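You operate a simulated robot arm through the tools that you are given. There is no shell and no other tool. Be economical: measure what you need, move in short steps, check, and stop when the job is done.

You run a simulated two-armed robot. Do the job below in one go: nothing can be reset, and whatever is moved stays where it is left.

TASK
Hold the drip pan on the top of the die bench steady with one hand, lift the red repair marker out of it with the other and set it down on the top of the die bench. Set down upright: red repair marker.

It is judged by the outcome, as a careful person would: the job done as asked, and still so three seconds after it is handed in. It fails if anything else is knocked over, pushed out of place, dropped, spilled or broken.

THE ROBOT
Two 7-joint arms with two-finger grippers on one trunk, on a base that drives. Base frame: it is fixed to the floor where the robot stands at the start and does not move with it; the origin is under the middle of the robot, x ahead of it, y to its left, z up; the surface under the hand at the start is at about z = 860. Units: mm, degrees, N and s.
The left shoulder is at the start at [64, 175, 1127], the right one opposite. With the tool pointing down near the work surface each hand reaches from about 260 to 860 mm from the robot's upright axis, wherever it stands, measured 20 degrees to its own side. Places, roughly: top of the die bench [700, -500, 900]. Payload 2.94 kg a hand.
The TCP of each hand is the grasp point between the finger pads, 30 mm short of the fingertips. In the tool frame z runs along the fingers and y along their closing line. The gripper opens to 138 mm. The gripper's body begins 109 mm behind the TCP.
Orientation is told as [roll, pitch, yaw] about the base's x, y, z axes, in that order, counted from this pose: with the fingers straight down and closing along the base's y, the tool's x points along the base's -x, its y along +y and its z along -z.

THE INTERFACE
- The arms move only by the tool send_rows. It takes "left_deltas", "right_deltas" or both (then of equal length, played together; a hand with none holds still); each is a list of rows, each a list of 3 entries, a list of its own where there are three numbers: the finger opening in mm, from 0 to 138, then the shift along the tool's x, y, z in mm, then the turn, a rotation vector about the tool's x, y, z in degrees. In form: [[fingers, [x, y, z], [rx, ry, rz]], ...]. A call has 1 to 10 rows; each row shifts and turns the commanded pose from where the row before left it, along the tool's axes as they then stand. Rows are played at 5 a second. More than 50 mm and 8.6 degrees between two rows, or a gripper value outside its range, and nothing of the call is played. A pose out of reach is approached as far as the arm can. The call stops where the force on the tool passes 40 N (or 10 N more than at its start, if that is more) or the arm is blocked; 0.2 s more then pass. Each finger halts on what it meets, pressing with about 37 N; the grip force reading is that of the motor and also rises with nothing between the fingers. The clock runs only during rows and for 0.2 s after the last one: add rows that do not move to give the fingers time. The reply holds the time, the measured pose of the TCP, the force on the tool along the base axes, the opening and the grip force, in the units named above and with some noise, with the torque about the TCP (base axes, N m) and any sound that the robot's microphone picked up, and new pictures: "show" is both (left out), scene, wrist or none (wrist: the cameras of the hands that moved).
- Cameras (640 x 400 px; columns grow to the right, rows downward): "scene" is now at [144.9, -17.3, 1592.2]; the picture's right is [-0.23, -0.97, 0.00], its down [-0.81, 0.19, -0.55] and it looks along [0.53, -0.13, -0.84] (base axes); focal length 272 px, centre (320, 200). "left" rides on the left gripper at [71, -19, -146] in its tool frame; the picture's right is [0.26, 0.97, 0.00], its down [-0.85, 0.23, -0.48] and it looks along [-0.46, 0.12, 0.88] (tool axes); focal length 280 px, centre (320, 200). "right" rides on the right gripper at [71, 19, -146] in its tool frame; the picture's right is [-0.26, 0.96, 0.00], its down [-0.85, -0.23, -0.48] and it looks along [-0.46, -0.12, 0.88] (tool axes); focal length 280 px, centre (320, 200). There is no depth. A picture from a camera that has moved, and an enlarged one, comes with that camera's place and axes in the base frame and with its lens.
- lift_body(by): slides the trunk up (or, below 0, down) by that many mm; the arms and the scene camera ride with it, the base frame stays. It gives what a move gives, with no picture.
- steer(legs): drives the robot by 1 to 6 legs, each [ahead, turn to the left] in mm and degrees, along the robot's own axes; the way and the turn of a leg run together, so that a leg with both is an arc; at most 1500 mm and 180 degrees a leg. The arms and the cameras ride along, it lands a little off, and it stops where it bumps. It gives what a move gives, and a new picture of the scene camera.
- head_to(pan, tilt): turns the head with the scene camera to pan (to the left, within 120 degrees either way) and tilt (down, from -29 to 69), counted from straight ahead of the robot. It gives what a move gives, and a new picture of the scene camera.
- inspect(camera, box): a new picture of the part [left, top, right, bottom] of that camera's present view, enlarged. It takes no simulated time.
- hand_in(): hands the job in; it is judged then, once.

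Work in short steps. Places have to be worked out from the pictures, the camera data and where the tool is seen: move nearer, look again, correct. Check each grasp and each placing, and mend what went wrong. You have 120 turns and 260 pictures in all, those below and enlarged ones among them. Open the grippers and draw the arms clear of the work before you hand the job in, unless the task says otherwise; then end with one line.

The tools are called after "Request:" as name(argument=value, ...) on one line, values as JSON. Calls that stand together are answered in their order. send_rows: Moves the arms, as the interface text tells. Its arguments: {"type":"object","properties":{"left_deltas":{"type":"array"},"right_deltas":{"type":"array"},"show":{"type":"string","enum":["both","scene","wrist","none"]}},"required":[]} The other tools are called the same way: lift_body (by) slides the trunk up or down; steer (legs) drives the base; head_to (pan, tilt) turns the head that bears the scene camera; inspect (camera, box) takes an enlarged picture of a part of a camera's view; hand_in () hands the job in.

At the start:

```text
t: 0.0
left_tcp_pos: [651.9, 163.3, 1112.6]
left_tcp_rot: [0.0, 0.0, -0.1]
left_wrist_force: [0.7, 0.7, -0.1]
left_moment: [-0.02, -0.02, -0.03]
left_gripper_width: 137.7
left_gripper_force: 0.1
right_tcp_pos: [436.9, -265.0, 1132.7]
right_tcp_rot: [0.0, 0.0, -0.1]
right_wrist_force: [-0.2, 0.0, 0.6]
right_moment: [-0.03, 0.0, 0.01]
right_gripper_width: 138.1
right_gripper_force: 0.0
trunk travel left (down, up): [-300.0, 434.0]
robot x, y, heading: [1.0, -1.7, 0.2]
head pan, tilt: [-13.3, 56.7]
```

scene: 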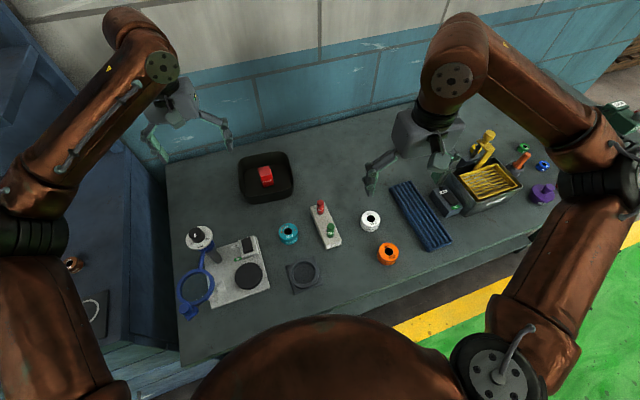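
right: 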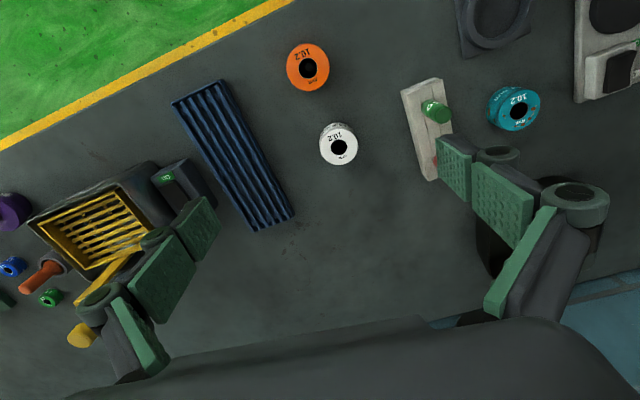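
left: 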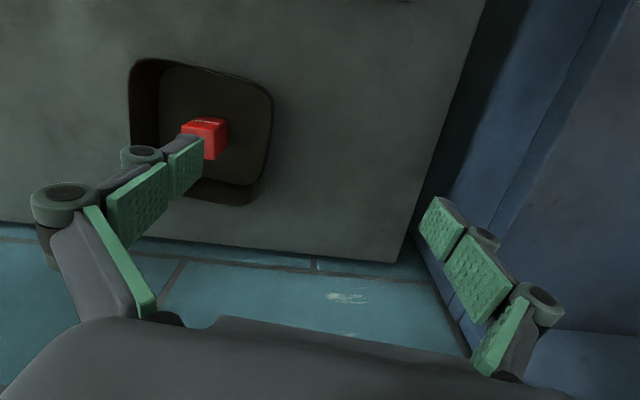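

The red object sits in the black pan, at roughly [720, 25]. I'll take enlarged views to see its shape and how it stands.

Request:
inspect(camera="scene", box=[220, 135, 316, 215])

Request:
inspect(camera="left", box=[110, 40, 300, 220])

```text
5.00 times, centred on (268, 175) of scene
camera zoom: at [144.9, -17.3, 1592.2], right [-0.23, -0.97, 0.0], down [-0.81, 0.19, -0.55], along [0.53, -0.13, -0.84], focal length 1360 px, centre (580, 325)
```

zoom: 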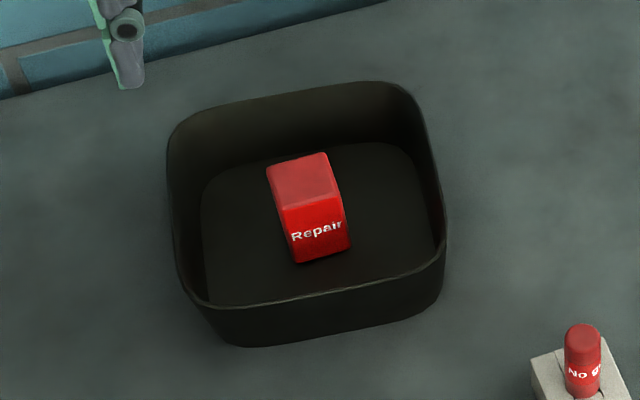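

```text
2.22 times, centred on (205, 130) of left
camera zoom: at [581.7, 145.5, 1258.3], right [-0.26, 0.97, 0.0], down [0.85, 0.23, 0.48], along [0.46, 0.12, -0.88], focal length 623 px, centre (576, 356)
```

zoom: 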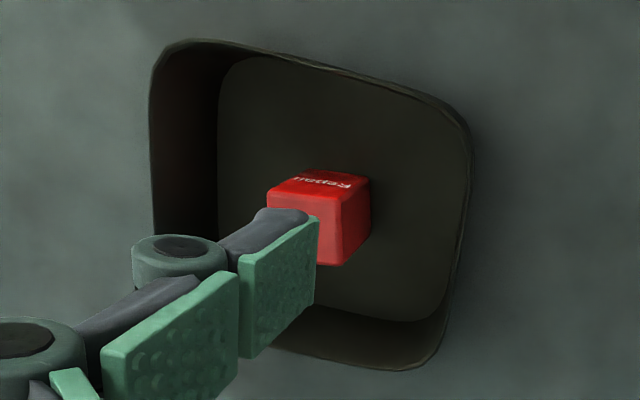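

The marker is an upright block centred near [725, 25], with its top at about z 900. The pan spans roughly x 648–790 and y −57–105, with its rim at about 905. I'll pinch the pan's left wall with the left hand, and lift the marker with the right hand turned so it closes along x. First I bring the left hand above the wall and turn the right hand up high.

Request:
send_rows(left_deltas=[[60, [-18, -10, 20], [0, 0, 0]], [60, [-18, -12, 20], [0, 0, 0]], [60, [-18, -12, 20], [0, 0, 0]], [60, [-16, -12, 20], [0, 0, 0]], [60, [0, -12, 10], [0, 0, 0]], [60, [0, 0, 0], [0, 0, 0]], [60, [0, 0, 0], [0, 0, 0]], [60, [0, 0, 0], [0, 0, 0]], [60, [0, 0, 0], [0, 0, 0]], [60, [0, 0, 0], [0, 0, 0]]], right_deltas=[[100, [0, 0, 0], [0, 0, -8.5]], [100, [0, 0, 0], [0, 0, -8.5]], [100, [0, 0, 0], [0, 0, -8.5]], [100, [0, 0, 0], [0, 0, -8.5]], [100, [0, 0, 0], [0, 0, -8.5]], [100, [0, 0, 0], [0, 0, -8.5]], [100, [0, 0, 0], [0, 0, -8.5]], [100, [0, 0, 0], [0, 0, -8.5]], [100, [0, 0, 0], [0, 0, -8.5]], [100, [0, 0, 0], [0, 0, -8.5]]])

```text
t: 2.2
left_tcp_pos: [720.9, 106.7, 1021.3]
left_tcp_rot: [0.0, 0.0, -0.1]
left_wrist_force: [0.5, 0.5, -0.1]
left_moment: [-0.01, 0.0, 0.01]
left_gripper_width: 59.8
left_gripper_force: 0.0
right_tcp_pos: [335.2, -159.5, 1107.5]
right_tcp_rot: [-0.1, -0.1, 84.9]
right_wrist_force: [-0.8, -0.9, 0.6]
right_moment: [-0.02, 0.02, 0.01]
right_gripper_width: 100.1
right_gripper_force: 0.1
right hand out of reach, approached as far as the arm can: row 6, 7, 8, 9, 10
trunk travel left (down, up): [-300.0, 434.0]
robot x, y, heading: [-0.4, -2.5, -0.2]
head pan, tilt: [-13.3, 56.7]
camera scene: at [144.9, -16.3, 1592.2], right [-0.23, -0.97, 0.0], down [-0.81, 0.19, -0.55], along [0.53, -0.13, -0.84], focal length 272 px, centre (320, 200)
camera right: at [310.3, -229.0, 1252.8], right [-0.94, 0.35, 0.0], down [0.31, 0.82, 0.48], along [0.17, 0.45, -0.88], focal length 280 px, centre (320, 200)
camera left: at [651.2, 88.0, 1168.0], right [-0.26, 0.97, 0.0], down [0.85, 0.23, 0.48], along [0.46, 0.12, -0.88], focal length 280 px, centre (320, 200)
```

scene: 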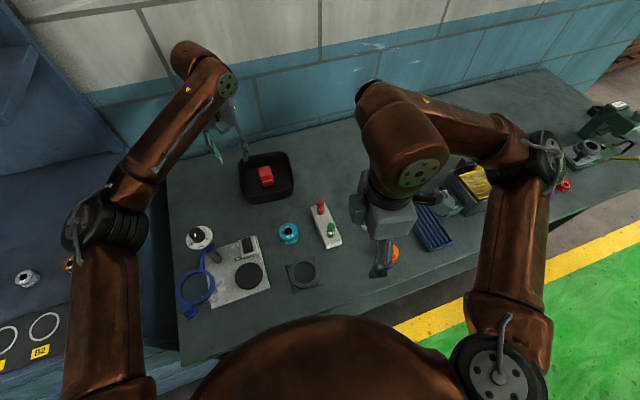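
right: 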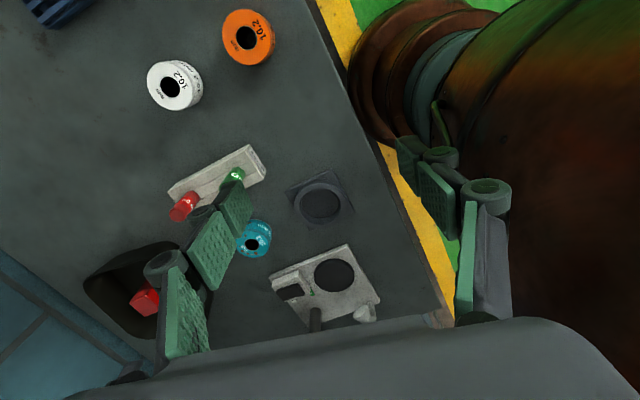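
left: 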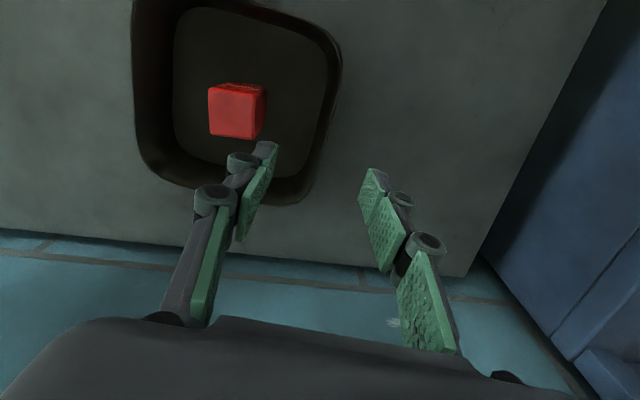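

The left hand is well placed above the left wall (wall at y ≈ 105). The right hand ran out of reach close in with this yaw, so I move it forward while high to see whether the yaw is reachable over the work.

Request:
send_rows(right_deltas=[[100, [0, -40, 0], [0, 0, 0]], [100, [0, -40, 0], [0, 0, 0]], [100, [0, -40, 0], [0, 0, 0]], [100, [0, -40, 0], [0, 0, 0]], [100, [0, -40, 0], [0, 0, 0]], [100, [0, 0, 0], [0, 0, 0]], [100, [0, 0, 0], [0, 0, 0]]])

```text
t: 3.8
left_tcp_pos: [721.0, 106.7, 1022.4]
left_tcp_rot: [0.1, 0.0, -0.1]
left_wrist_force: [-0.6, -0.3, 0.6]
left_moment: [-0.03, 0.03, -0.02]
left_gripper_width: 60.0
left_gripper_force: 0.2
right_tcp_pos: [380.7, -92.6, 1084.5]
right_tcp_rot: [-0.1, -0.1, 84.7]
right_wrist_force: [-0.1, 0.8, 0.3]
right_moment: [-0.01, -0.02, 0.02]
right_gripper_width: 100.3
right_gripper_force: 0.1
right hand out of reach, approached as far as the arm can: row 1, 2, 3, 4, 5
trunk travel left (down, up): [-300.0, 434.0]
robot x, y, heading: [-5.1, 2.9, -0.2]
head pan, tilt: [-13.3, 56.7]
camera scene: at [145.1, -16.9, 1592.2], right [-0.23, -0.97, 0.0], down [-0.81, 0.19, -0.55], along [0.53, -0.13, -0.84], focal length 272 px, centre (320, 200)
camera right: at [354.7, -161.6, 1230.2], right [-0.94, 0.35, 0.0], down [0.31, 0.82, 0.48], along [0.17, 0.45, -0.88], focal length 280 px, centre (320, 200)
```

scene: 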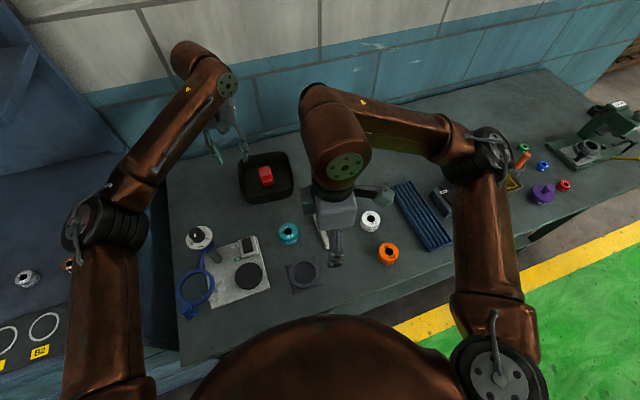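
right: 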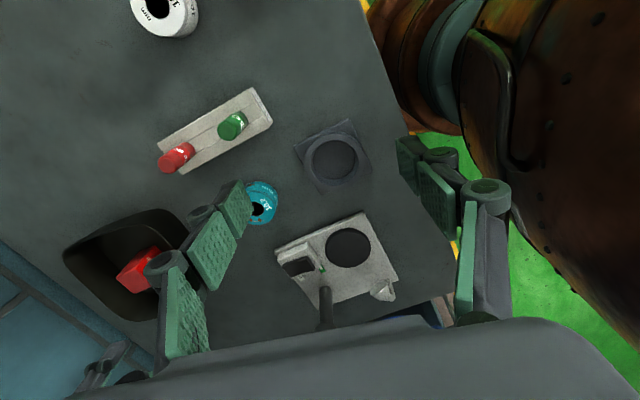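

Yaw +90 is beyond the right wrist's limits. New plan: the right hand stays at yaw 0 (closing along y) with its body leaned back toward the robot, and the left hand holds the left wall near its far end, so the bodies clear each other. I turn the right hand back.

Request:
send_rows(right_deltas=[[100, [0, 0, 0], [0, 0, 8.5]], [100, [0, 0, 0], [0, 0, 8.5]], [100, [0, 0, 0], [0, 0, 8.5]], [100, [0, 0, 0], [0, 0, 8.5]], [100, [0, 0, 0], [0, 0, 8.5]], [100, [0, 0, 0], [0, 0, 8.5]], [100, [0, 0, 0], [0, 0, 8.5]], [100, [0, 0, 0], [0, 0, 8.5]], [100, [0, 0, 0], [0, 0, 8.5]], [100, [0, 0, 0], [0, 0, 8.5]]], show="scene")

```text
t: 6.0
left_tcp_pos: [721.6, 105.6, 1020.2]
left_tcp_rot: [-0.1, 0.1, -0.1]
left_wrist_force: [-0.9, -0.6, -0.9]
left_moment: [-0.02, 0.04, -0.05]
left_gripper_width: 60.2
left_gripper_force: 0.1
right_tcp_pos: [379.2, -92.6, 1084.1]
right_tcp_rot: [0.0, 0.0, -0.3]
right_wrist_force: [0.2, 0.7, -0.3]
right_moment: [-0.03, 0.01, 0.01]
right_gripper_width: 100.1
right_gripper_force: 0.1
trunk travel left (down, up): [-300.0, 434.0]
robot x, y, heading: [-2.9, 4.0, 0.0]
head pan, tilt: [-13.3, 56.7]
camera scene: at [144.9, -17.2, 1592.2], right [-0.23, -0.97, 0.0], down [-0.81, 0.19, -0.55], along [0.53, -0.13, -0.84], focal length 272 px, centre (320, 200)
```

scene: 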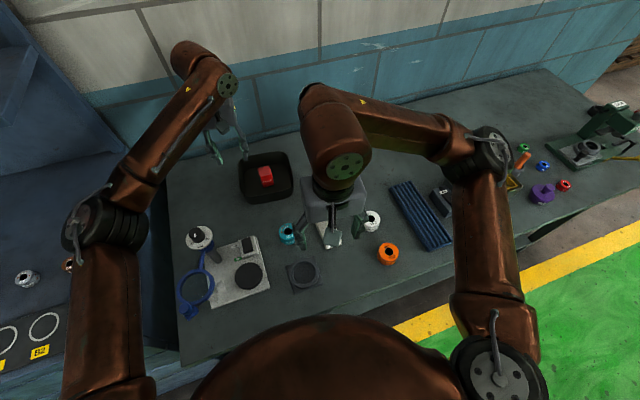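

Back at yaw 0, and commanded poses follow the measured ones. Now I bring the right hand forward and the left hand to x ≈ 755.

Request:
send_rows(left_deltas=[[60, [-17, 0, 0], [0, 0, 0]], [60, [-17, 0, 0], [0, 0, 0]], [60, [0, 0, 20], [0, 0, 0]], [60, [0, 0, 20], [0, 0, 0]], [60, [0, 0, 0], [0, 0, 0]], [60, [0, 0, 0], [0, 0, 0]], [60, [0, 0, 0], [0, 0, 0]], [60, [0, 0, 0], [0, 0, 0]], [60, [0, 0, 0], [0, 0, 0]]], right_deltas=[[80, [-38, 5, 0], [0, 0, 0]], [80, [-38, 5, 0], [0, 0, 0]], [80, [-38, 5, 0], [0, 0, 0]], [80, [-38, 5, 0], [0, 0, 0]], [80, [-38, 5, 0], [0, 0, 0]], [80, [0, 0, 0], [0, -8.4, 0]], [80, [0, 0, 0], [0, -8.4, 0]], [80, [0, 0, 0], [0, -8.4, 0]], [80, [0, 0, 0], [0, 0, 0]]])

```text
t: 8.0
left_tcp_pos: [755.3, 106.3, 980.9]
left_tcp_rot: [-0.1, -0.1, -0.1]
left_wrist_force: [-0.4, -0.6, 0.4]
left_moment: [0.0, 0.03, 0.01]
left_gripper_width: 60.1
left_gripper_force: 0.1
right_tcp_pos: [570.4, -67.9, 1083.7]
right_tcp_rot: [0.0, -25.2, -0.1]
right_wrist_force: [-0.8, -0.7, -0.1]
right_moment: [0.02, 0.03, 0.04]
right_gripper_width: 80.2
right_gripper_force: 0.0
trunk travel left (down, up): [-300.0, 434.0]
robot x, y, heading: [0.4, 0.8, -0.1]
head pan, tilt: [-13.3, 56.7]
camera scene: at [145.5, -17.0, 1592.1], right [-0.23, -0.97, 0.0], down [-0.81, 0.19, -0.55], along [0.53, -0.13, -0.84], focal length 272 px, centre (320, 200)
camera right: at [444.5, -48.5, 1186.1], right [0.24, 0.96, 0.11], down [0.56, -0.23, 0.79], along [0.79, -0.13, -0.6], focal length 280 px, centre (320, 200)
camera left: at [686.0, 87.4, 1127.8], right [-0.26, 0.97, 0.0], down [0.85, 0.23, 0.48], along [0.46, 0.12, -0.88], focal length 280 px, centre (320, 200)
```

scene: 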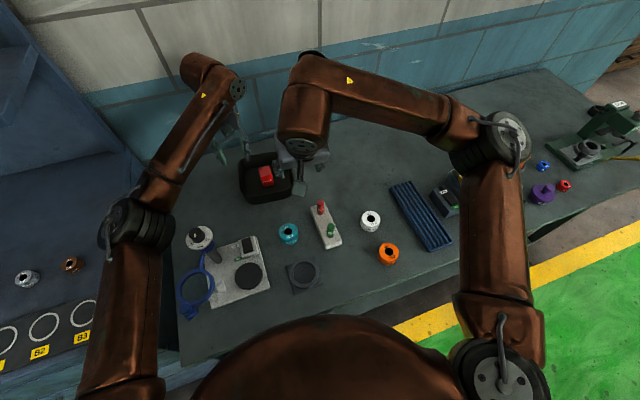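
right: 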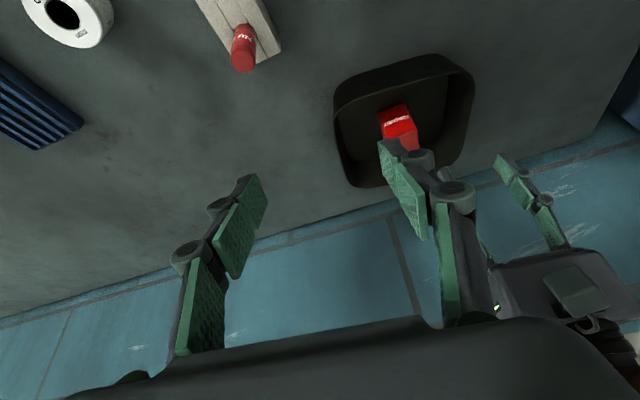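
left: 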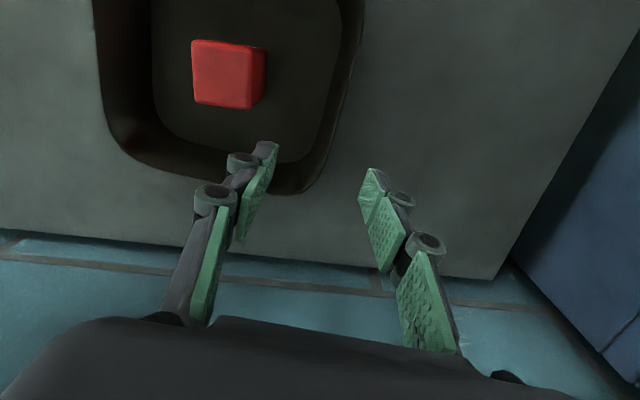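

Both hands are in the planned poses. I zoom in on the left camera's view to fix the wall's place before going down over it.

Request:
inspect(camera="left", box=[80, 0, 440, 225])

Request:
inspect(camera="right", box=[310, 30, 570, 270])

```text
1.78 times, centred on (260, 112) of left
camera zoom: at [686.0, 87.4, 1127.8], right [-0.26, 0.97, 0.0], down [0.85, 0.23, 0.48], along [0.46, 0.12, -0.88], focal length 498 px, centre (427, 356)
```

zoom: 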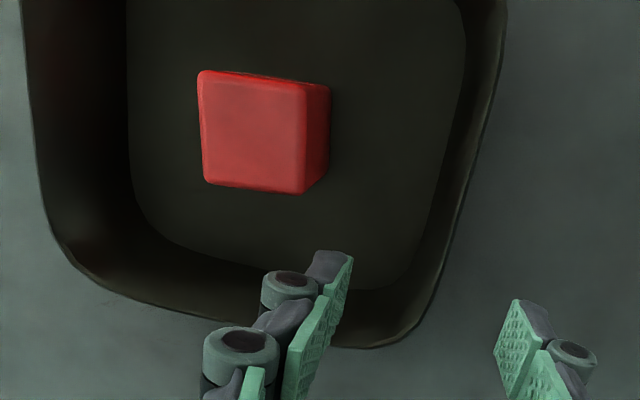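

```text
1.67 times, centred on (440, 150) of right
camera zoom: at [444.5, -48.5, 1186.1], right [0.24, 0.96, 0.11], down [0.56, -0.23, 0.79], along [0.79, -0.13, -0.6], focal length 467 px, centre (120, 283)
```

zoom: 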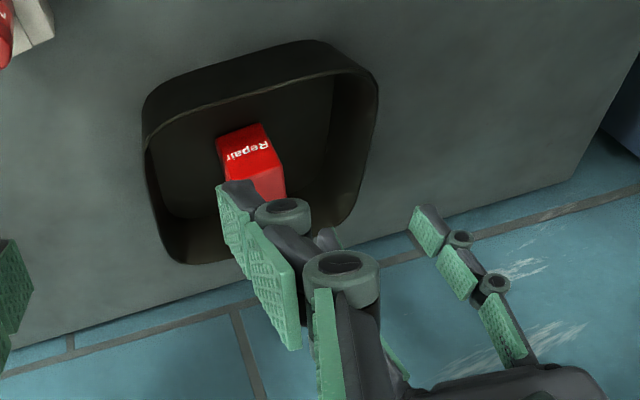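

The left camera puts the left wall at y ≈ 112, and its corner rounding starts near x 770. The marker is about 42 mm square, centred at [722, 21] and yawed about +8°. I shift the left hand to x 742, y 111 and go down partway.

Request:
send_rows(left_deltas=[[60, [13, 5, 0], [0, 0, 0]], [60, [0, 0, 20], [0, 0, 0]], [60, [0, 0, 20], [0, 0, 0]], [60, [0, 0, 8], [0, 0, 0]], [60, [0, 0, 0], [0, 0, 0]]])

```text
t: 9.2
left_tcp_pos: [742.3, 110.5, 933.9]
left_tcp_rot: [0.0, 0.0, -0.1]
left_wrist_force: [-0.4, 0.2, 0.0]
left_moment: [0.02, 0.05, 0.01]
left_gripper_width: 59.6
left_gripper_force: 0.0
right_tcp_pos: [569.2, -68.0, 1083.8]
right_tcp_rot: [0.1, -25.2, -0.1]
right_wrist_force: [0.1, -0.1, -0.4]
right_moment: [0.03, 0.0, -0.02]
right_gripper_width: 80.1
right_gripper_force: 0.0
trunk travel left (down, up): [-300.0, 434.0]
robot x, y, heading: [-3.4, 0.2, -0.2]
head pan, tilt: [-13.3, 56.7]
camera scene: at [144.8, -17.1, 1592.2], right [-0.23, -0.97, 0.0], down [-0.81, 0.19, -0.55], along [0.53, -0.13, -0.84], focal length 272 px, centre (320, 200)
camera left: at [672.8, 92.4, 1080.7], right [-0.26, 0.97, 0.0], down [0.85, 0.23, 0.48], along [0.46, 0.12, -0.88], focal length 280 px, centre (320, 200)
```

scene: 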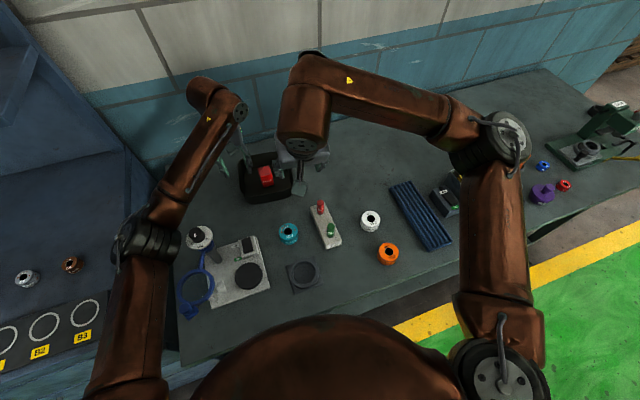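
left: 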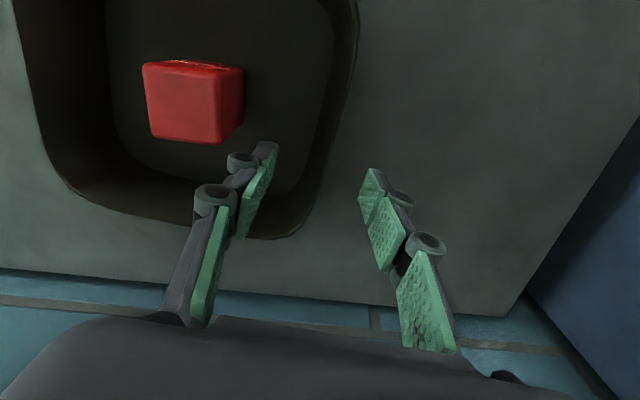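

The fingertips should now be about at rim height. I zoom in to see where the rim passes between them.

Request:
inspect(camera="left", box=[230, 90, 410, 250])

Request:
inspect(camera="right", box=[310, 30, 570, 270])

```text
2.50 times, centred on (320, 170) of left
camera zoom: at [672.8, 92.4, 1080.7], right [-0.26, 0.97, 0.0], down [0.85, 0.23, 0.48], along [0.46, 0.12, -0.88], focal length 701 px, centre (320, 275)
```

zoom: 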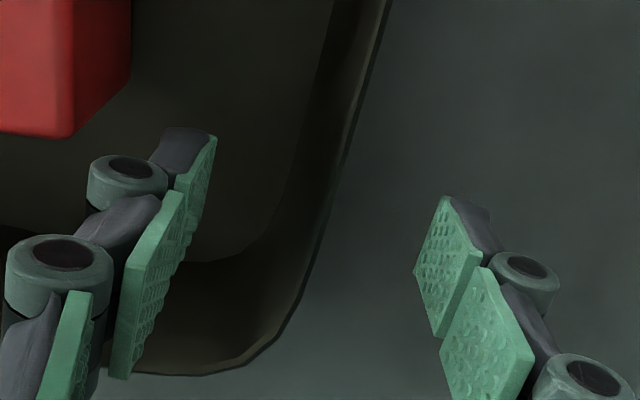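

```text
1.67 times, centred on (440, 150) of right
camera zoom: at [444.1, -48.6, 1186.5], right [0.24, 0.96, 0.11], down [0.57, -0.23, 0.79], along [0.79, -0.13, -0.6], focal length 467 px, centre (120, 283)
```

zoom: 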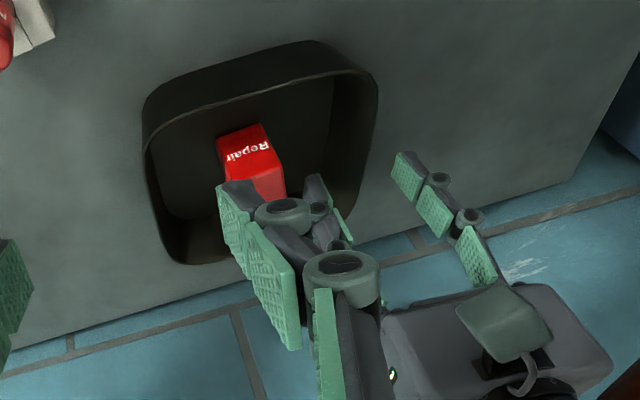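

The rim passes within 3 mm of the fingers' middle (y ≈ 113 at x 742) and the wall is nearly vertical. I go down until the tips are well below the rim, then close.

Request:
send_rows(left_deltas=[[60, [0, 0, 12], [0, 0, 0]], [60, [0, 0, 12], [0, 0, 0]], [60, [0, 0, 8], [0, 0, 0]], [60, [0, 0, 0], [0, 0, 0]]])

```text
t: 10.2
left_tcp_pos: [742.7, 111.9, 901.4]
left_tcp_rot: [0.0, 0.0, -0.1]
left_wrist_force: [-0.1, 0.4, 0.4]
left_moment: [0.0, 0.03, 0.03]
left_gripper_width: 60.0
left_gripper_force: 0.1
right_tcp_pos: [569.7, -67.9, 1085.1]
right_tcp_rot: [0.0, -25.2, -0.2]
right_wrist_force: [0.4, 0.5, -0.5]
right_moment: [0.02, -0.02, -0.03]
right_gripper_width: 79.9
right_gripper_force: 0.2
trunk travel left (down, up): [-300.0, 434.0]
robot x, y, heading: [-0.8, 0.5, 0.4]
head pan, tilt: [-13.3, 56.7]
camera scene: at [144.8, -17.3, 1592.2], right [-0.23, -0.97, 0.0], down [-0.81, 0.19, -0.55], along [0.53, -0.13, -0.84], focal length 272 px, centre (320, 200)
camera left: at [672.7, 92.4, 1048.4], right [-0.26, 0.97, 0.0], down [0.85, 0.23, 0.48], along [0.46, 0.12, -0.88], focal length 280 px, centre (320, 200)
```

scene: 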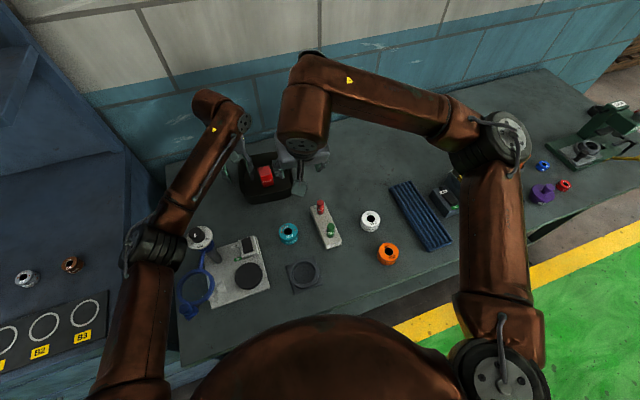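
left: 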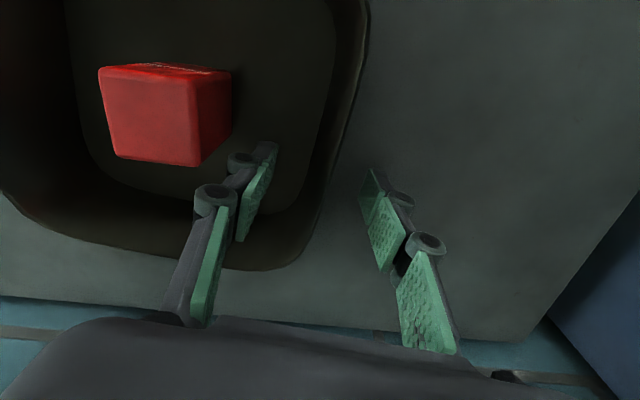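

The inner finger is inside the pan without contact. I close in stages and look.

Request:
send_rows(left_deltas=[[30, [0, 0, 0], [0, 0, 0]], [30, [0, 0, 0], [0, 0, 0]], [30, [0, 0, 0], [0, 0, 0]]], show="none")

Request:
inspect(camera="left", box=[230, 90, 410, 250])

```text
t: 11.0
left_tcp_pos: [742.9, 111.4, 900.8]
left_tcp_rot: [0.0, 0.0, -0.1]
left_wrist_force: [-0.1, 0.6, -0.8]
left_moment: [0.01, -0.01, -0.01]
left_gripper_width: 29.9
left_gripper_force: 0.1
right_tcp_pos: [569.8, -68.2, 1084.5]
right_tcp_rot: [-0.1, -25.2, 0.0]
right_wrist_force: [-0.2, 0.1, -0.2]
right_moment: [-0.03, -0.01, -0.01]
right_gripper_width: 79.9
right_gripper_force: 0.0
trunk travel left (down, up): [-300.0, 434.0]
robot x, y, heading: [2.1, -1.7, 0.1]
head pan, tilt: [-13.3, 56.7]
```

```text
2.50 times, centred on (320, 170) of left
camera zoom: at [672.8, 92.5, 1048.5], right [-0.26, 0.97, 0.0], down [0.85, 0.23, 0.48], along [0.46, 0.12, -0.88], focal length 701 px, centre (320, 275)
```

zoom: 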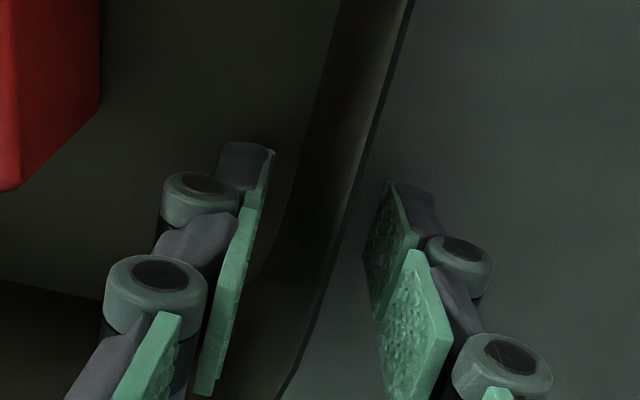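

The wall lies between the pads, slightly toward the outer one. I shift 2 mm outward and close in small steps.

Request:
send_rows(left_deltas=[[22, [0, 2, 0], [0, 0, 0]], [16, [0, 0, 0], [0, 0, 0]], [16, [0, 0, 0], [0, 0, 0]]], show="none")

Request:
inspect(camera="left", box=[230, 90, 410, 250])

```text
t: 11.8
left_tcp_pos: [744.2, 113.7, 902.9]
left_tcp_rot: [0.0, 0.1, -0.1]
left_wrist_force: [-0.7, -1.4, 0.5]
left_moment: [-0.06, 0.04, -0.01]
left_gripper_width: 16.9
left_gripper_force: 0.8
right_tcp_pos: [569.6, -67.2, 1084.3]
right_tcp_rot: [0.0, -25.2, 0.0]
right_wrist_force: [0.4, -0.1, 0.5]
right_moment: [-0.01, -0.02, -0.01]
right_gripper_width: 80.0
right_gripper_force: 0.1
trunk travel left (down, up): [-300.0, 434.0]
robot x, y, heading: [-1.8, -1.1, -0.0]
head pan, tilt: [-13.3, 56.7]
```

```text
2.50 times, centred on (320, 170) of left
camera zoom: at [673.0, 95.1, 1049.4], right [-0.26, 0.97, 0.0], down [0.85, 0.23, 0.48], along [0.46, 0.12, -0.88], focal length 701 px, centre (320, 275)
```

zoom: 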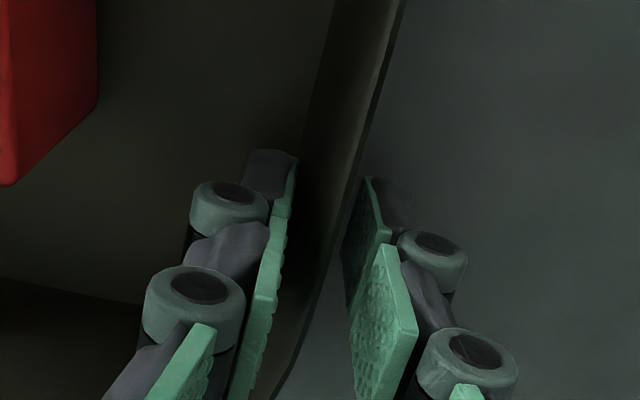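

Slight contact on the inner finger (force −y). I shift back by 1 mm and close on gradually.

Request:
send_rows(left_deltas=[[16, [0, -2, 0], [0, 0, 0]], [12, [0, 0, 0], [0, 0, 0]], [12, [0, 0, 0], [0, 0, 0]]], show="none")

Request:
inspect(camera="left", box=[230, 90, 410, 250])

```text
t: 12.6
left_tcp_pos: [744.2, 115.7, 903.9]
left_tcp_rot: [-0.1, -0.3, 0.0]
left_wrist_force: [1.1, -0.7, -0.1]
left_moment: [-0.01, -0.04, 0.05]
left_gripper_width: 12.0
left_gripper_force: 0.1
right_tcp_pos: [569.8, -64.2, 1084.7]
right_tcp_rot: [-0.1, -25.2, -0.1]
right_wrist_force: [-0.8, 1.4, 0.5]
right_moment: [0.0, -0.01, -0.01]
right_gripper_width: 80.1
right_gripper_force: 0.0
trunk travel left (down, up): [-300.0, 434.0]
robot x, y, heading: [1.6, 0.6, 0.1]
head pan, tilt: [-13.3, 56.7]
```

```text
2.50 times, centred on (320, 170) of left
camera zoom: at [673.8, 97.3, 1050.4], right [-0.26, 0.96, 0.0], down [0.85, 0.23, 0.48], along [0.46, 0.12, -0.88], focal length 701 px, centre (320, 275)
```

zoom: 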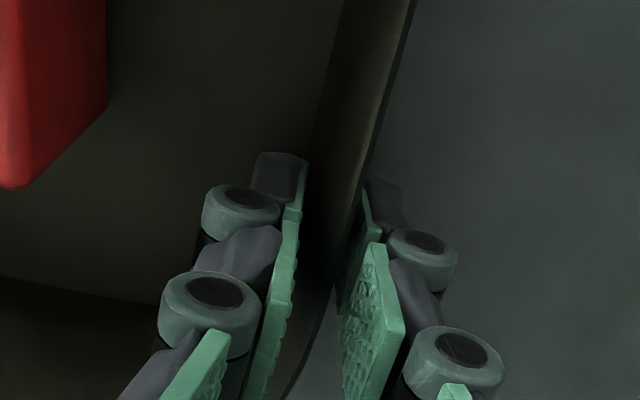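

The picture and the readings disagree by a few mm (the right hand also reads 3 mm shifted). I check in the scene view whether the robot or the pan moved.

Request:
inspect(camera="scene", box=[220, 135, 316, 215])

Request:
send_rows(left_deltas=[[12, [0, 0, 0], [0, 0, 0]]], show="none")

```text
5.00 times, centred on (268, 175) of scene
camera zoom: at [144.9, -11.6, 1592.7], right [-0.23, -0.97, 0.0], down [-0.81, 0.19, -0.55], along [0.53, -0.13, -0.84], focal length 1360 px, centre (580, 325)
```

zoom: 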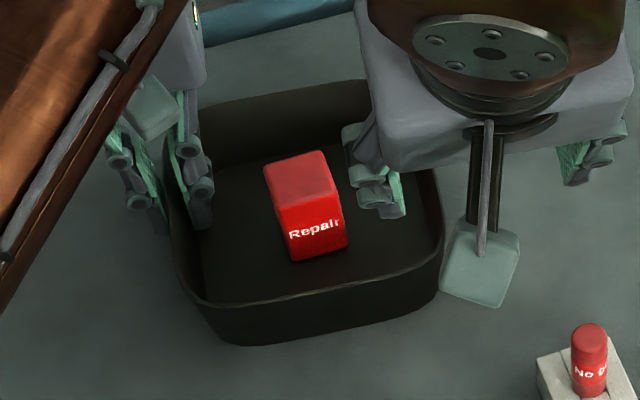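

```text
t: 13.0
left_tcp_pos: [744.3, 115.0, 904.1]
left_tcp_rot: [-0.1, -0.3, 0.1]
left_wrist_force: [-1.2, 0.0, 0.3]
left_moment: [0.01, 0.0, 0.02]
left_gripper_width: 12.1
left_gripper_force: 0.1
right_tcp_pos: [569.3, -64.7, 1085.8]
right_tcp_rot: [-0.2, -25.2, 0.1]
right_wrist_force: [-0.9, 0.2, 0.6]
right_moment: [-0.01, -0.01, 0.03]
right_gripper_width: 79.8
right_gripper_force: 0.1
trunk travel left (down, up): [-300.0, 434.0]
robot x, y, heading: [-5.9, -3.0, -0.1]
head pan, tilt: [-13.3, 56.7]
```

The scene shows the robot base itself drifted about 5 mm in +y, and the pan was carried a few mm with the inner finger. It's small, but I should clamp now so it's held properly.

Request:
send_rows(left_deltas=[[9, [0, 0, 0], [0, 0, 0]], [6, [0, 0, 0], [0, 0, 0]], [3, [0, 0, 0], [0, 0, 0]], [0, [0, 0, 0], [0, 0, 0]], [0, [0, 0, 0], [0, 0, 0]]], show="scene")

Request:
inspect(camera="left", box=[230, 90, 410, 250])

Request:
inspect(camera="scene", box=[220, 135, 316, 215])

```text
t: 14.2
left_tcp_pos: [744.9, 115.9, 903.5]
left_tcp_rot: [-0.2, -0.1, 0.0]
left_wrist_force: [-0.7, 1.7, 6.4]
left_moment: [-1.32, 0.02, -0.15]
left_gripper_width: 6.7
left_gripper_force: 34.6
right_tcp_pos: [569.7, -64.5, 1085.4]
right_tcp_rot: [-0.2, -25.2, 0.1]
right_wrist_force: [0.0, -0.8, 0.1]
right_moment: [0.04, 0.03, 0.01]
right_gripper_width: 80.2
right_gripper_force: 0.1
trunk travel left (down, up): [-300.0, 434.0]
robot x, y, heading: [1.1, 1.4, 0.0]
head pan, tilt: [-13.3, 56.7]
camera scene: at [144.5, -12.0, 1592.5], right [-0.23, -0.97, 0.0], down [-0.81, 0.19, -0.55], along [0.53, -0.13, -0.84], focal length 272 px, centre (320, 200)
```

scene: 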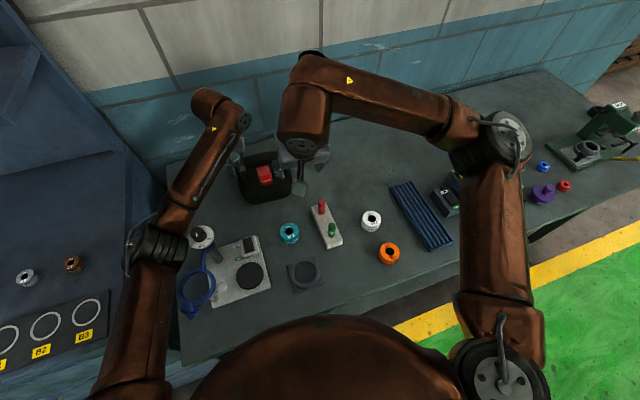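

```text
2.50 times, centred on (320, 170) of left
camera zoom: at [673.4, 97.0, 1050.8], right [-0.26, 0.96, 0.0], down [0.85, 0.23, 0.48], along [0.46, 0.12, -0.88], focal length 701 px, centre (320, 275)
```

zoom: 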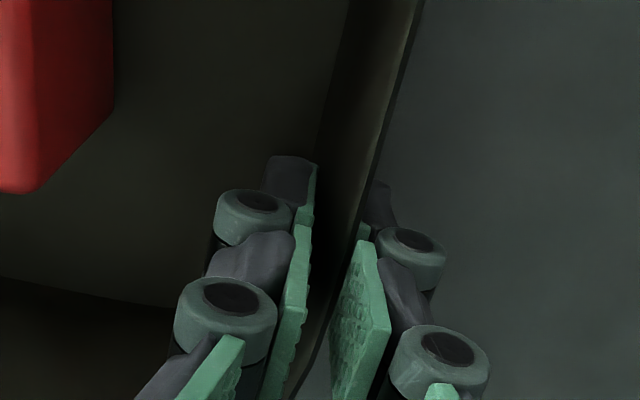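

```text
5.00 times, centred on (268, 175) of scene
camera zoom: at [144.5, -12.0, 1592.5], right [-0.23, -0.97, 0.0], down [-0.81, 0.19, -0.55], along [0.53, -0.13, -0.84], focal length 1360 px, centre (580, 325)
```

zoom: 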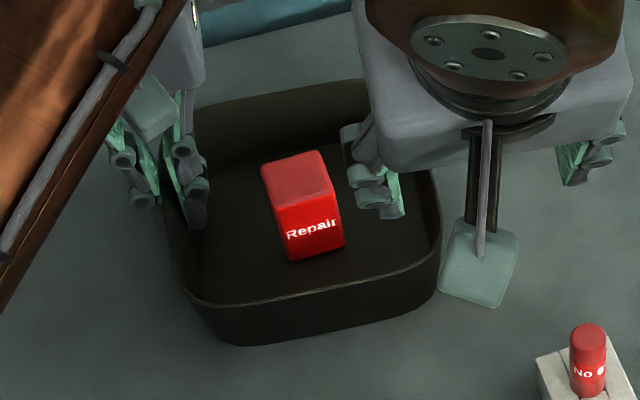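

The wall is clamped (6.7 mm wide, 35 N). Remeasured, the marker is about 38 mm square, with its top at z ≈ 921 and its centre now near [716, 30]. I turn the right hand to match its yaw and bring it above, short of it.

Request:
send_rows(right_deltas=[[66, [0, 0, 0], [-3.58, 0, -7.6]], [66, [-17.7, 15.4, 24.9], [0, 0, 0]], [66, [-17.7, 15.4, 24.9], [0, 0, 0]], [66, [-17.7, 15.4, 24.9], [0, 0, 0]], [66, [-17.7, 15.4, 24.9], [0, 0, 0]], [66, [-17.7, 15.4, 24.9], [0, 0, 0]], [66, [0, 0, 0], [0, 0, 0]]])

```text
t: 15.6
left_tcp_pos: [745.8, 116.7, 904.3]
left_tcp_rot: [-0.3, -0.1, 0.5]
left_wrist_force: [-1.7, -0.8, 4.2]
left_moment: [-0.87, 0.54, -0.23]
left_gripper_width: 7.2
left_gripper_force: 34.3
right_tcp_pos: [680.6, 22.8, 1013.4]
right_tcp_rot: [-0.2, -24.8, 8.5]
right_wrist_force: [0.8, 0.3, 0.9]
right_moment: [0.0, -0.02, 0.0]
right_gripper_width: 65.8
right_gripper_force: 0.1
trunk travel left (down, up): [-300.0, 434.0]
robot x, y, heading: [4.0, 2.6, -0.4]
head pan, tilt: [-13.3, 56.7]
stopped in row 6 (right hand): the force on the tool passed its limit at 68 N (the readings are from after the stop); the commanded pose is now the measured one
camera scene: at [143.9, -14.8, 1591.7], right [-0.23, -0.97, 0.0], down [-0.81, 0.19, -0.55], along [0.53, -0.13, -0.84], focal length 272 px, centre (320, 200)
camera right: at [554.2, 23.0, 1116.5], right [0.09, 0.99, 0.11], down [0.6, -0.14, 0.79], along [0.8, -0.01, -0.61], focal length 280 px, centre (320, 200)
```

scene: 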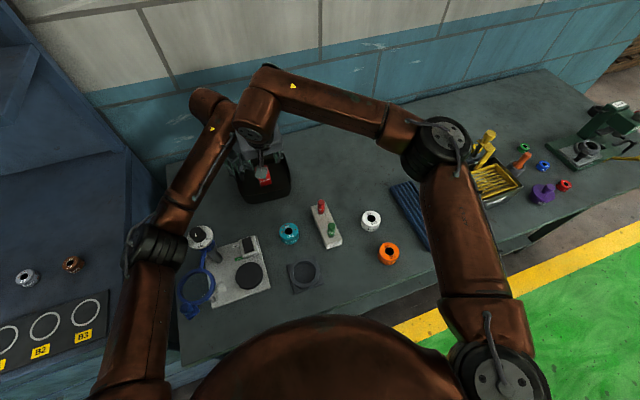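
right: 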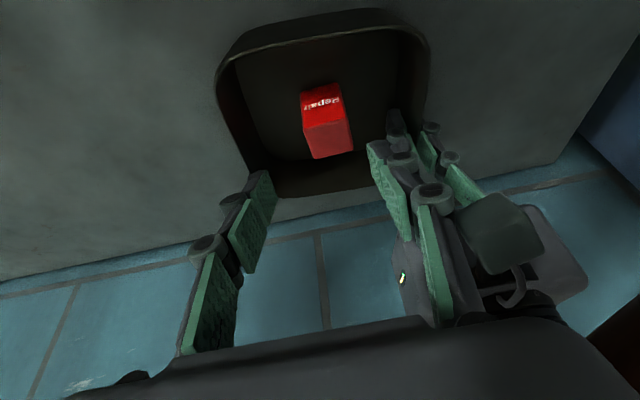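

The right hand touched the left hand's camera mount. I back out along the same way; the clamp still holds (34 N).

Request:
send_rows(right_deltas=[[66, [10, -15.4, -10], [0, 0, 0]], [66, [17.7, -15.4, -24.9], [0, 0, 0]], [66, [17.7, -15.4, -24.9], [0, 0, 0]], [66, [17.7, -25.4, -24.9], [0, 0, 0]], [66, [17.7, -35, -24.9], [0, 0, 0]], [66, [0, -40, 0], [0, 0, 0]], [66, [0, -40, 0], [0, 0, 0]], [66, [0, 0, 0], [0, 0, 0]]], show="scene")

Request:
inspect(camera="scene", box=[200, 95, 360, 215])

```text
t: 17.4
left_tcp_pos: [745.9, 116.2, 903.2]
left_tcp_rot: [-0.2, -0.1, 0.5]
left_wrist_force: [-0.2, 2.9, 5.0]
left_moment: [-1.08, 0.01, -0.1]
left_gripper_width: 6.8
left_gripper_force: 34.2
right_tcp_pos: [590.0, -180.0, 1080.3]
right_tcp_rot: [-0.3, -24.8, 8.6]
right_wrist_force: [-0.6, 0.2, -0.2]
right_moment: [0.0, -0.01, 0.02]
right_gripper_width: 65.8
right_gripper_force: 0.1
trunk travel left (down, up): [-300.0, 434.0]
robot x, y, heading: [-0.2, -0.3, 0.1]
head pan, tilt: [-13.3, 56.7]
camera scene: at [143.6, -14.0, 1592.4], right [-0.23, -0.97, 0.0], down [-0.81, 0.19, -0.55], along [0.53, -0.13, -0.84], focal length 272 px, centre (320, 200)
```

scene: 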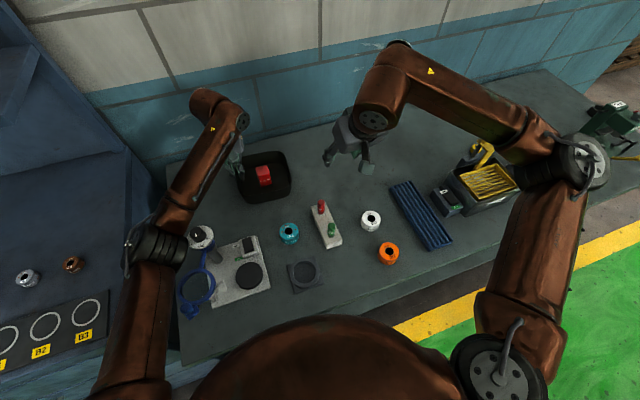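

```text
3.33 times, centred on (280, 155) of scene
camera zoom: at [143.6, -14.0, 1592.4], right [-0.23, -0.97, 0.0], down [-0.81, 0.19, -0.55], along [0.53, -0.13, -0.84], focal length 907 px, centre (453, 350)
```

zoom: 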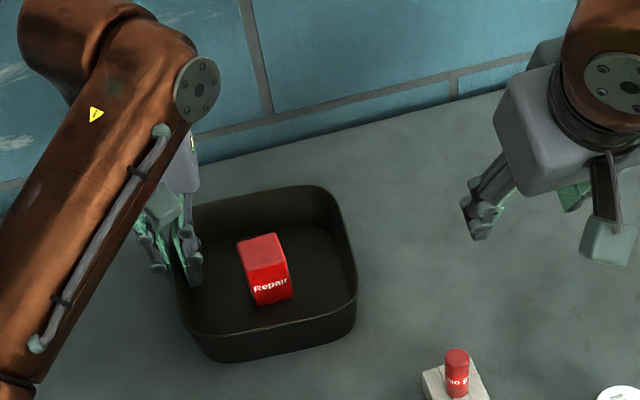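

The pan and marker are intact. New approach: the right hand yawed to −81.5° (closing along x), leaning toward −y, so it stays well clear of the left hand. I undo the pitch and start turning.

Request:
send_rows(right_deltas=[[66, [0, -10, -10], [0, 8.3, 0]], [66, [0, -10, -10], [0, 8.3, 0]], [66, [0, -10, -10], [0, 8.2, 0]], [66, [0, 0, 0], [0, 0, 8.5]], [66, [0, 0, 0], [0, 0, 8.5]], [66, [0, 0, 0], [0, 0, 8.5]], [66, [0, 0, 0], [0, 0, 8.5]], [66, [0, 0, 0], [0, 0, 8.5]], [66, [0, 0, 0], [0, 0, 8.5]], [66, [0, 0, 0], [0, 0, 0]]], show="scene")

```text
t: 19.6
left_tcp_pos: [744.1, 116.6, 903.6]
left_tcp_rot: [-0.2, -0.1, 0.6]
left_wrist_force: [-0.1, 1.3, 5.7]
left_moment: [-1.12, 0.01, -0.07]
left_gripper_width: 6.9
left_gripper_force: 34.8
right_tcp_pos: [586.0, -210.8, 1109.6]
right_tcp_rot: [-0.3, -0.3, -42.6]
right_wrist_force: [-0.5, 0.5, 0.4]
right_moment: [0.03, 0.0, 0.0]
right_gripper_width: 65.8
right_gripper_force: 0.0
trunk travel left (down, up): [-300.0, 434.0]
robot x, y, heading: [1.1, -0.2, 0.0]
head pan, tilt: [-13.3, 56.7]
camera scene: at [143.6, -14.1, 1592.4], right [-0.23, -0.97, 0.0], down [-0.81, 0.19, -0.55], along [0.53, -0.13, -0.84], focal length 272 px, centre (320, 200)
```

scene: 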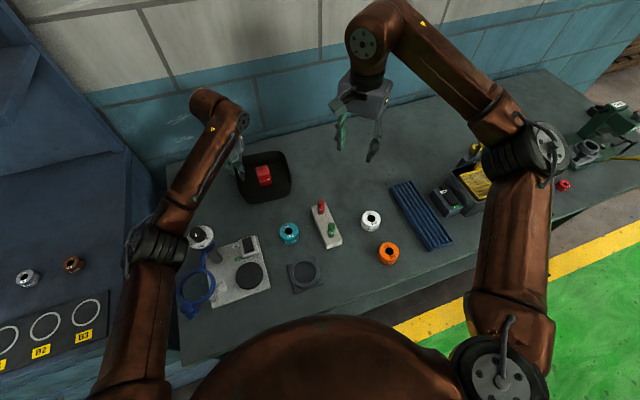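

Reachable so far. I continue the turn, then lean the hand toward −y.

Request:
send_rows(right_deltas=[[66, [0, 0, 0], [0, 0, 8]], [66, [0, 0, 0], [0, 0, 8]], [66, [0, 0, 0], [0, 0, 8]], [66, [0, 0, 0], [0, 0, 8]], [66, [0, 0, 0], [0, 0, 7]], [66, [0, 0, 0], [0, 8.4, 0]], [66, [0, 0, 0], [0, 8.4, 0]], [66, [0, 0, 0], [0, 8.4, 0]], [66, [0, 0, 0], [0, 8.4, 0]], [66, [0, 0, 0], [0, 0, 0]]])

```text
t: 21.8
left_tcp_pos: [744.0, 116.8, 903.1]
left_tcp_rot: [-0.2, -0.1, 0.6]
left_wrist_force: [0.2, 1.3, 5.2]
left_moment: [-1.12, 0.02, -0.15]
left_gripper_width: 6.9
left_gripper_force: 34.6
right_tcp_pos: [584.8, -210.8, 1110.0]
right_tcp_rot: [0.0, 33.3, -81.5]
right_wrist_force: [-0.1, -0.4, 0.7]
right_moment: [0.03, 0.01, 0.01]
right_gripper_width: 66.1
right_gripper_force: 0.0
trunk travel left (down, up): [-300.0, 434.0]
robot x, y, heading: [1.0, 0.1, 0.2]
head pan, tilt: [-13.3, 56.7]
camera scene: at [143.6, -13.2, 1592.4], right [-0.23, -0.97, 0.0], down [-0.81, 0.19, -0.55], along [0.53, -0.13, -0.84], focal length 272 px, centre (320, 200)
camera right: at [608.5, -228.9, 1271.0], right [0.99, -0.08, -0.14], down [-0.09, -0.99, -0.07], along [-0.14, 0.08, -0.99], focal length 280 px, centre (320, 200)
```

scene: 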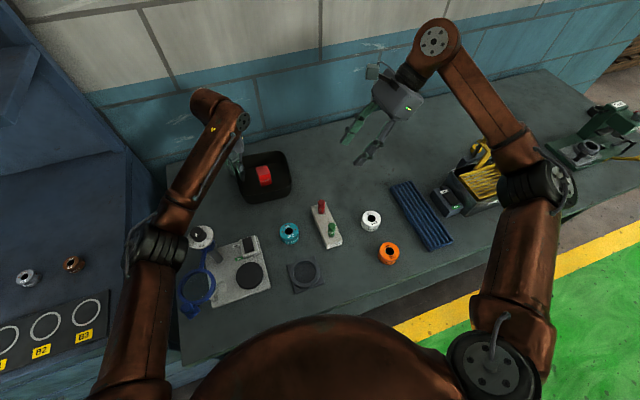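
right: 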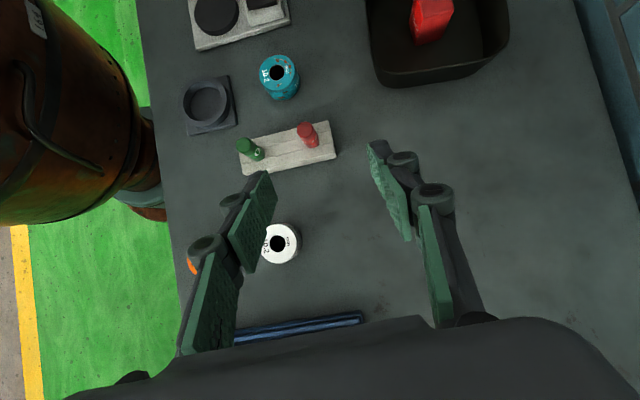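

Reachable, with a good camera view. I move toward a waypoint behind the marker along the leaning approach line, stopping above it.

Request:
send_rows(right_deltas=[[66, [11.6, 27.4, 33], [0, 0, 0]], [66, [11.6, 27.4, 33], [0, 0, 0]], [66, [11.6, 27.4, 33], [0, 0, 0]], [66, [11.6, 27.4, 33], [0, 0, 0]], [66, [11.6, 27.4, 33], [0, 0, 0]], [66, [0, 0, 0], [0, 0, 0]]])

```text
t: 23.2
left_tcp_pos: [744.0, 117.1, 904.0]
left_tcp_rot: [-0.3, -0.2, 0.5]
left_wrist_force: [-0.6, 0.6, 3.7]
left_moment: [-1.06, 0.07, -0.1]
left_gripper_width: 6.8
left_gripper_force: 34.1
right_tcp_pos: [699.5, -52.5, 1003.8]
right_tcp_rot: [0.0, 33.3, -81.4]
right_wrist_force: [-0.1, -0.4, -0.1]
right_moment: [0.01, -0.01, 0.02]
right_gripper_width: 66.0
right_gripper_force: 0.1
trunk travel left (down, up): [-300.0, 434.0]
robot x, y, heading: [-2.8, 2.3, 0.1]
head pan, tilt: [-13.3, 56.7]
camera scene: at [143.5, -13.6, 1592.4], right [-0.23, -0.97, 0.0], down [-0.81, 0.19, -0.55], along [0.53, -0.13, -0.84], focal length 272 px, centre (320, 200)
camera right: at [723.2, -69.8, 1164.9], right [0.99, -0.07, -0.14], down [-0.08, -0.99, -0.07], along [-0.14, 0.08, -0.99], focal length 280 px, centre (320, 200)
```

scene: 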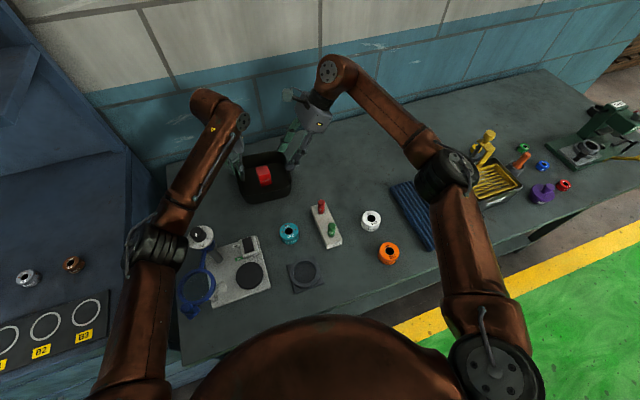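
right: 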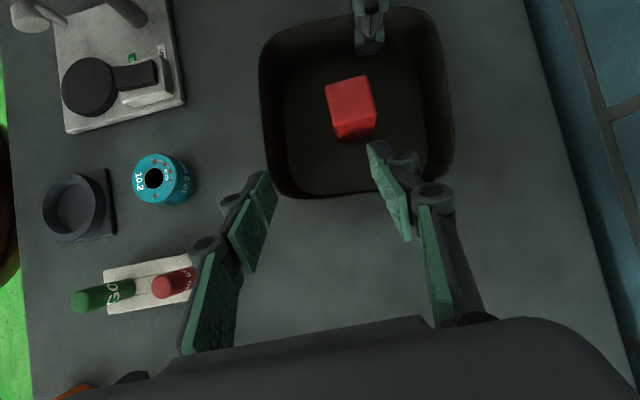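

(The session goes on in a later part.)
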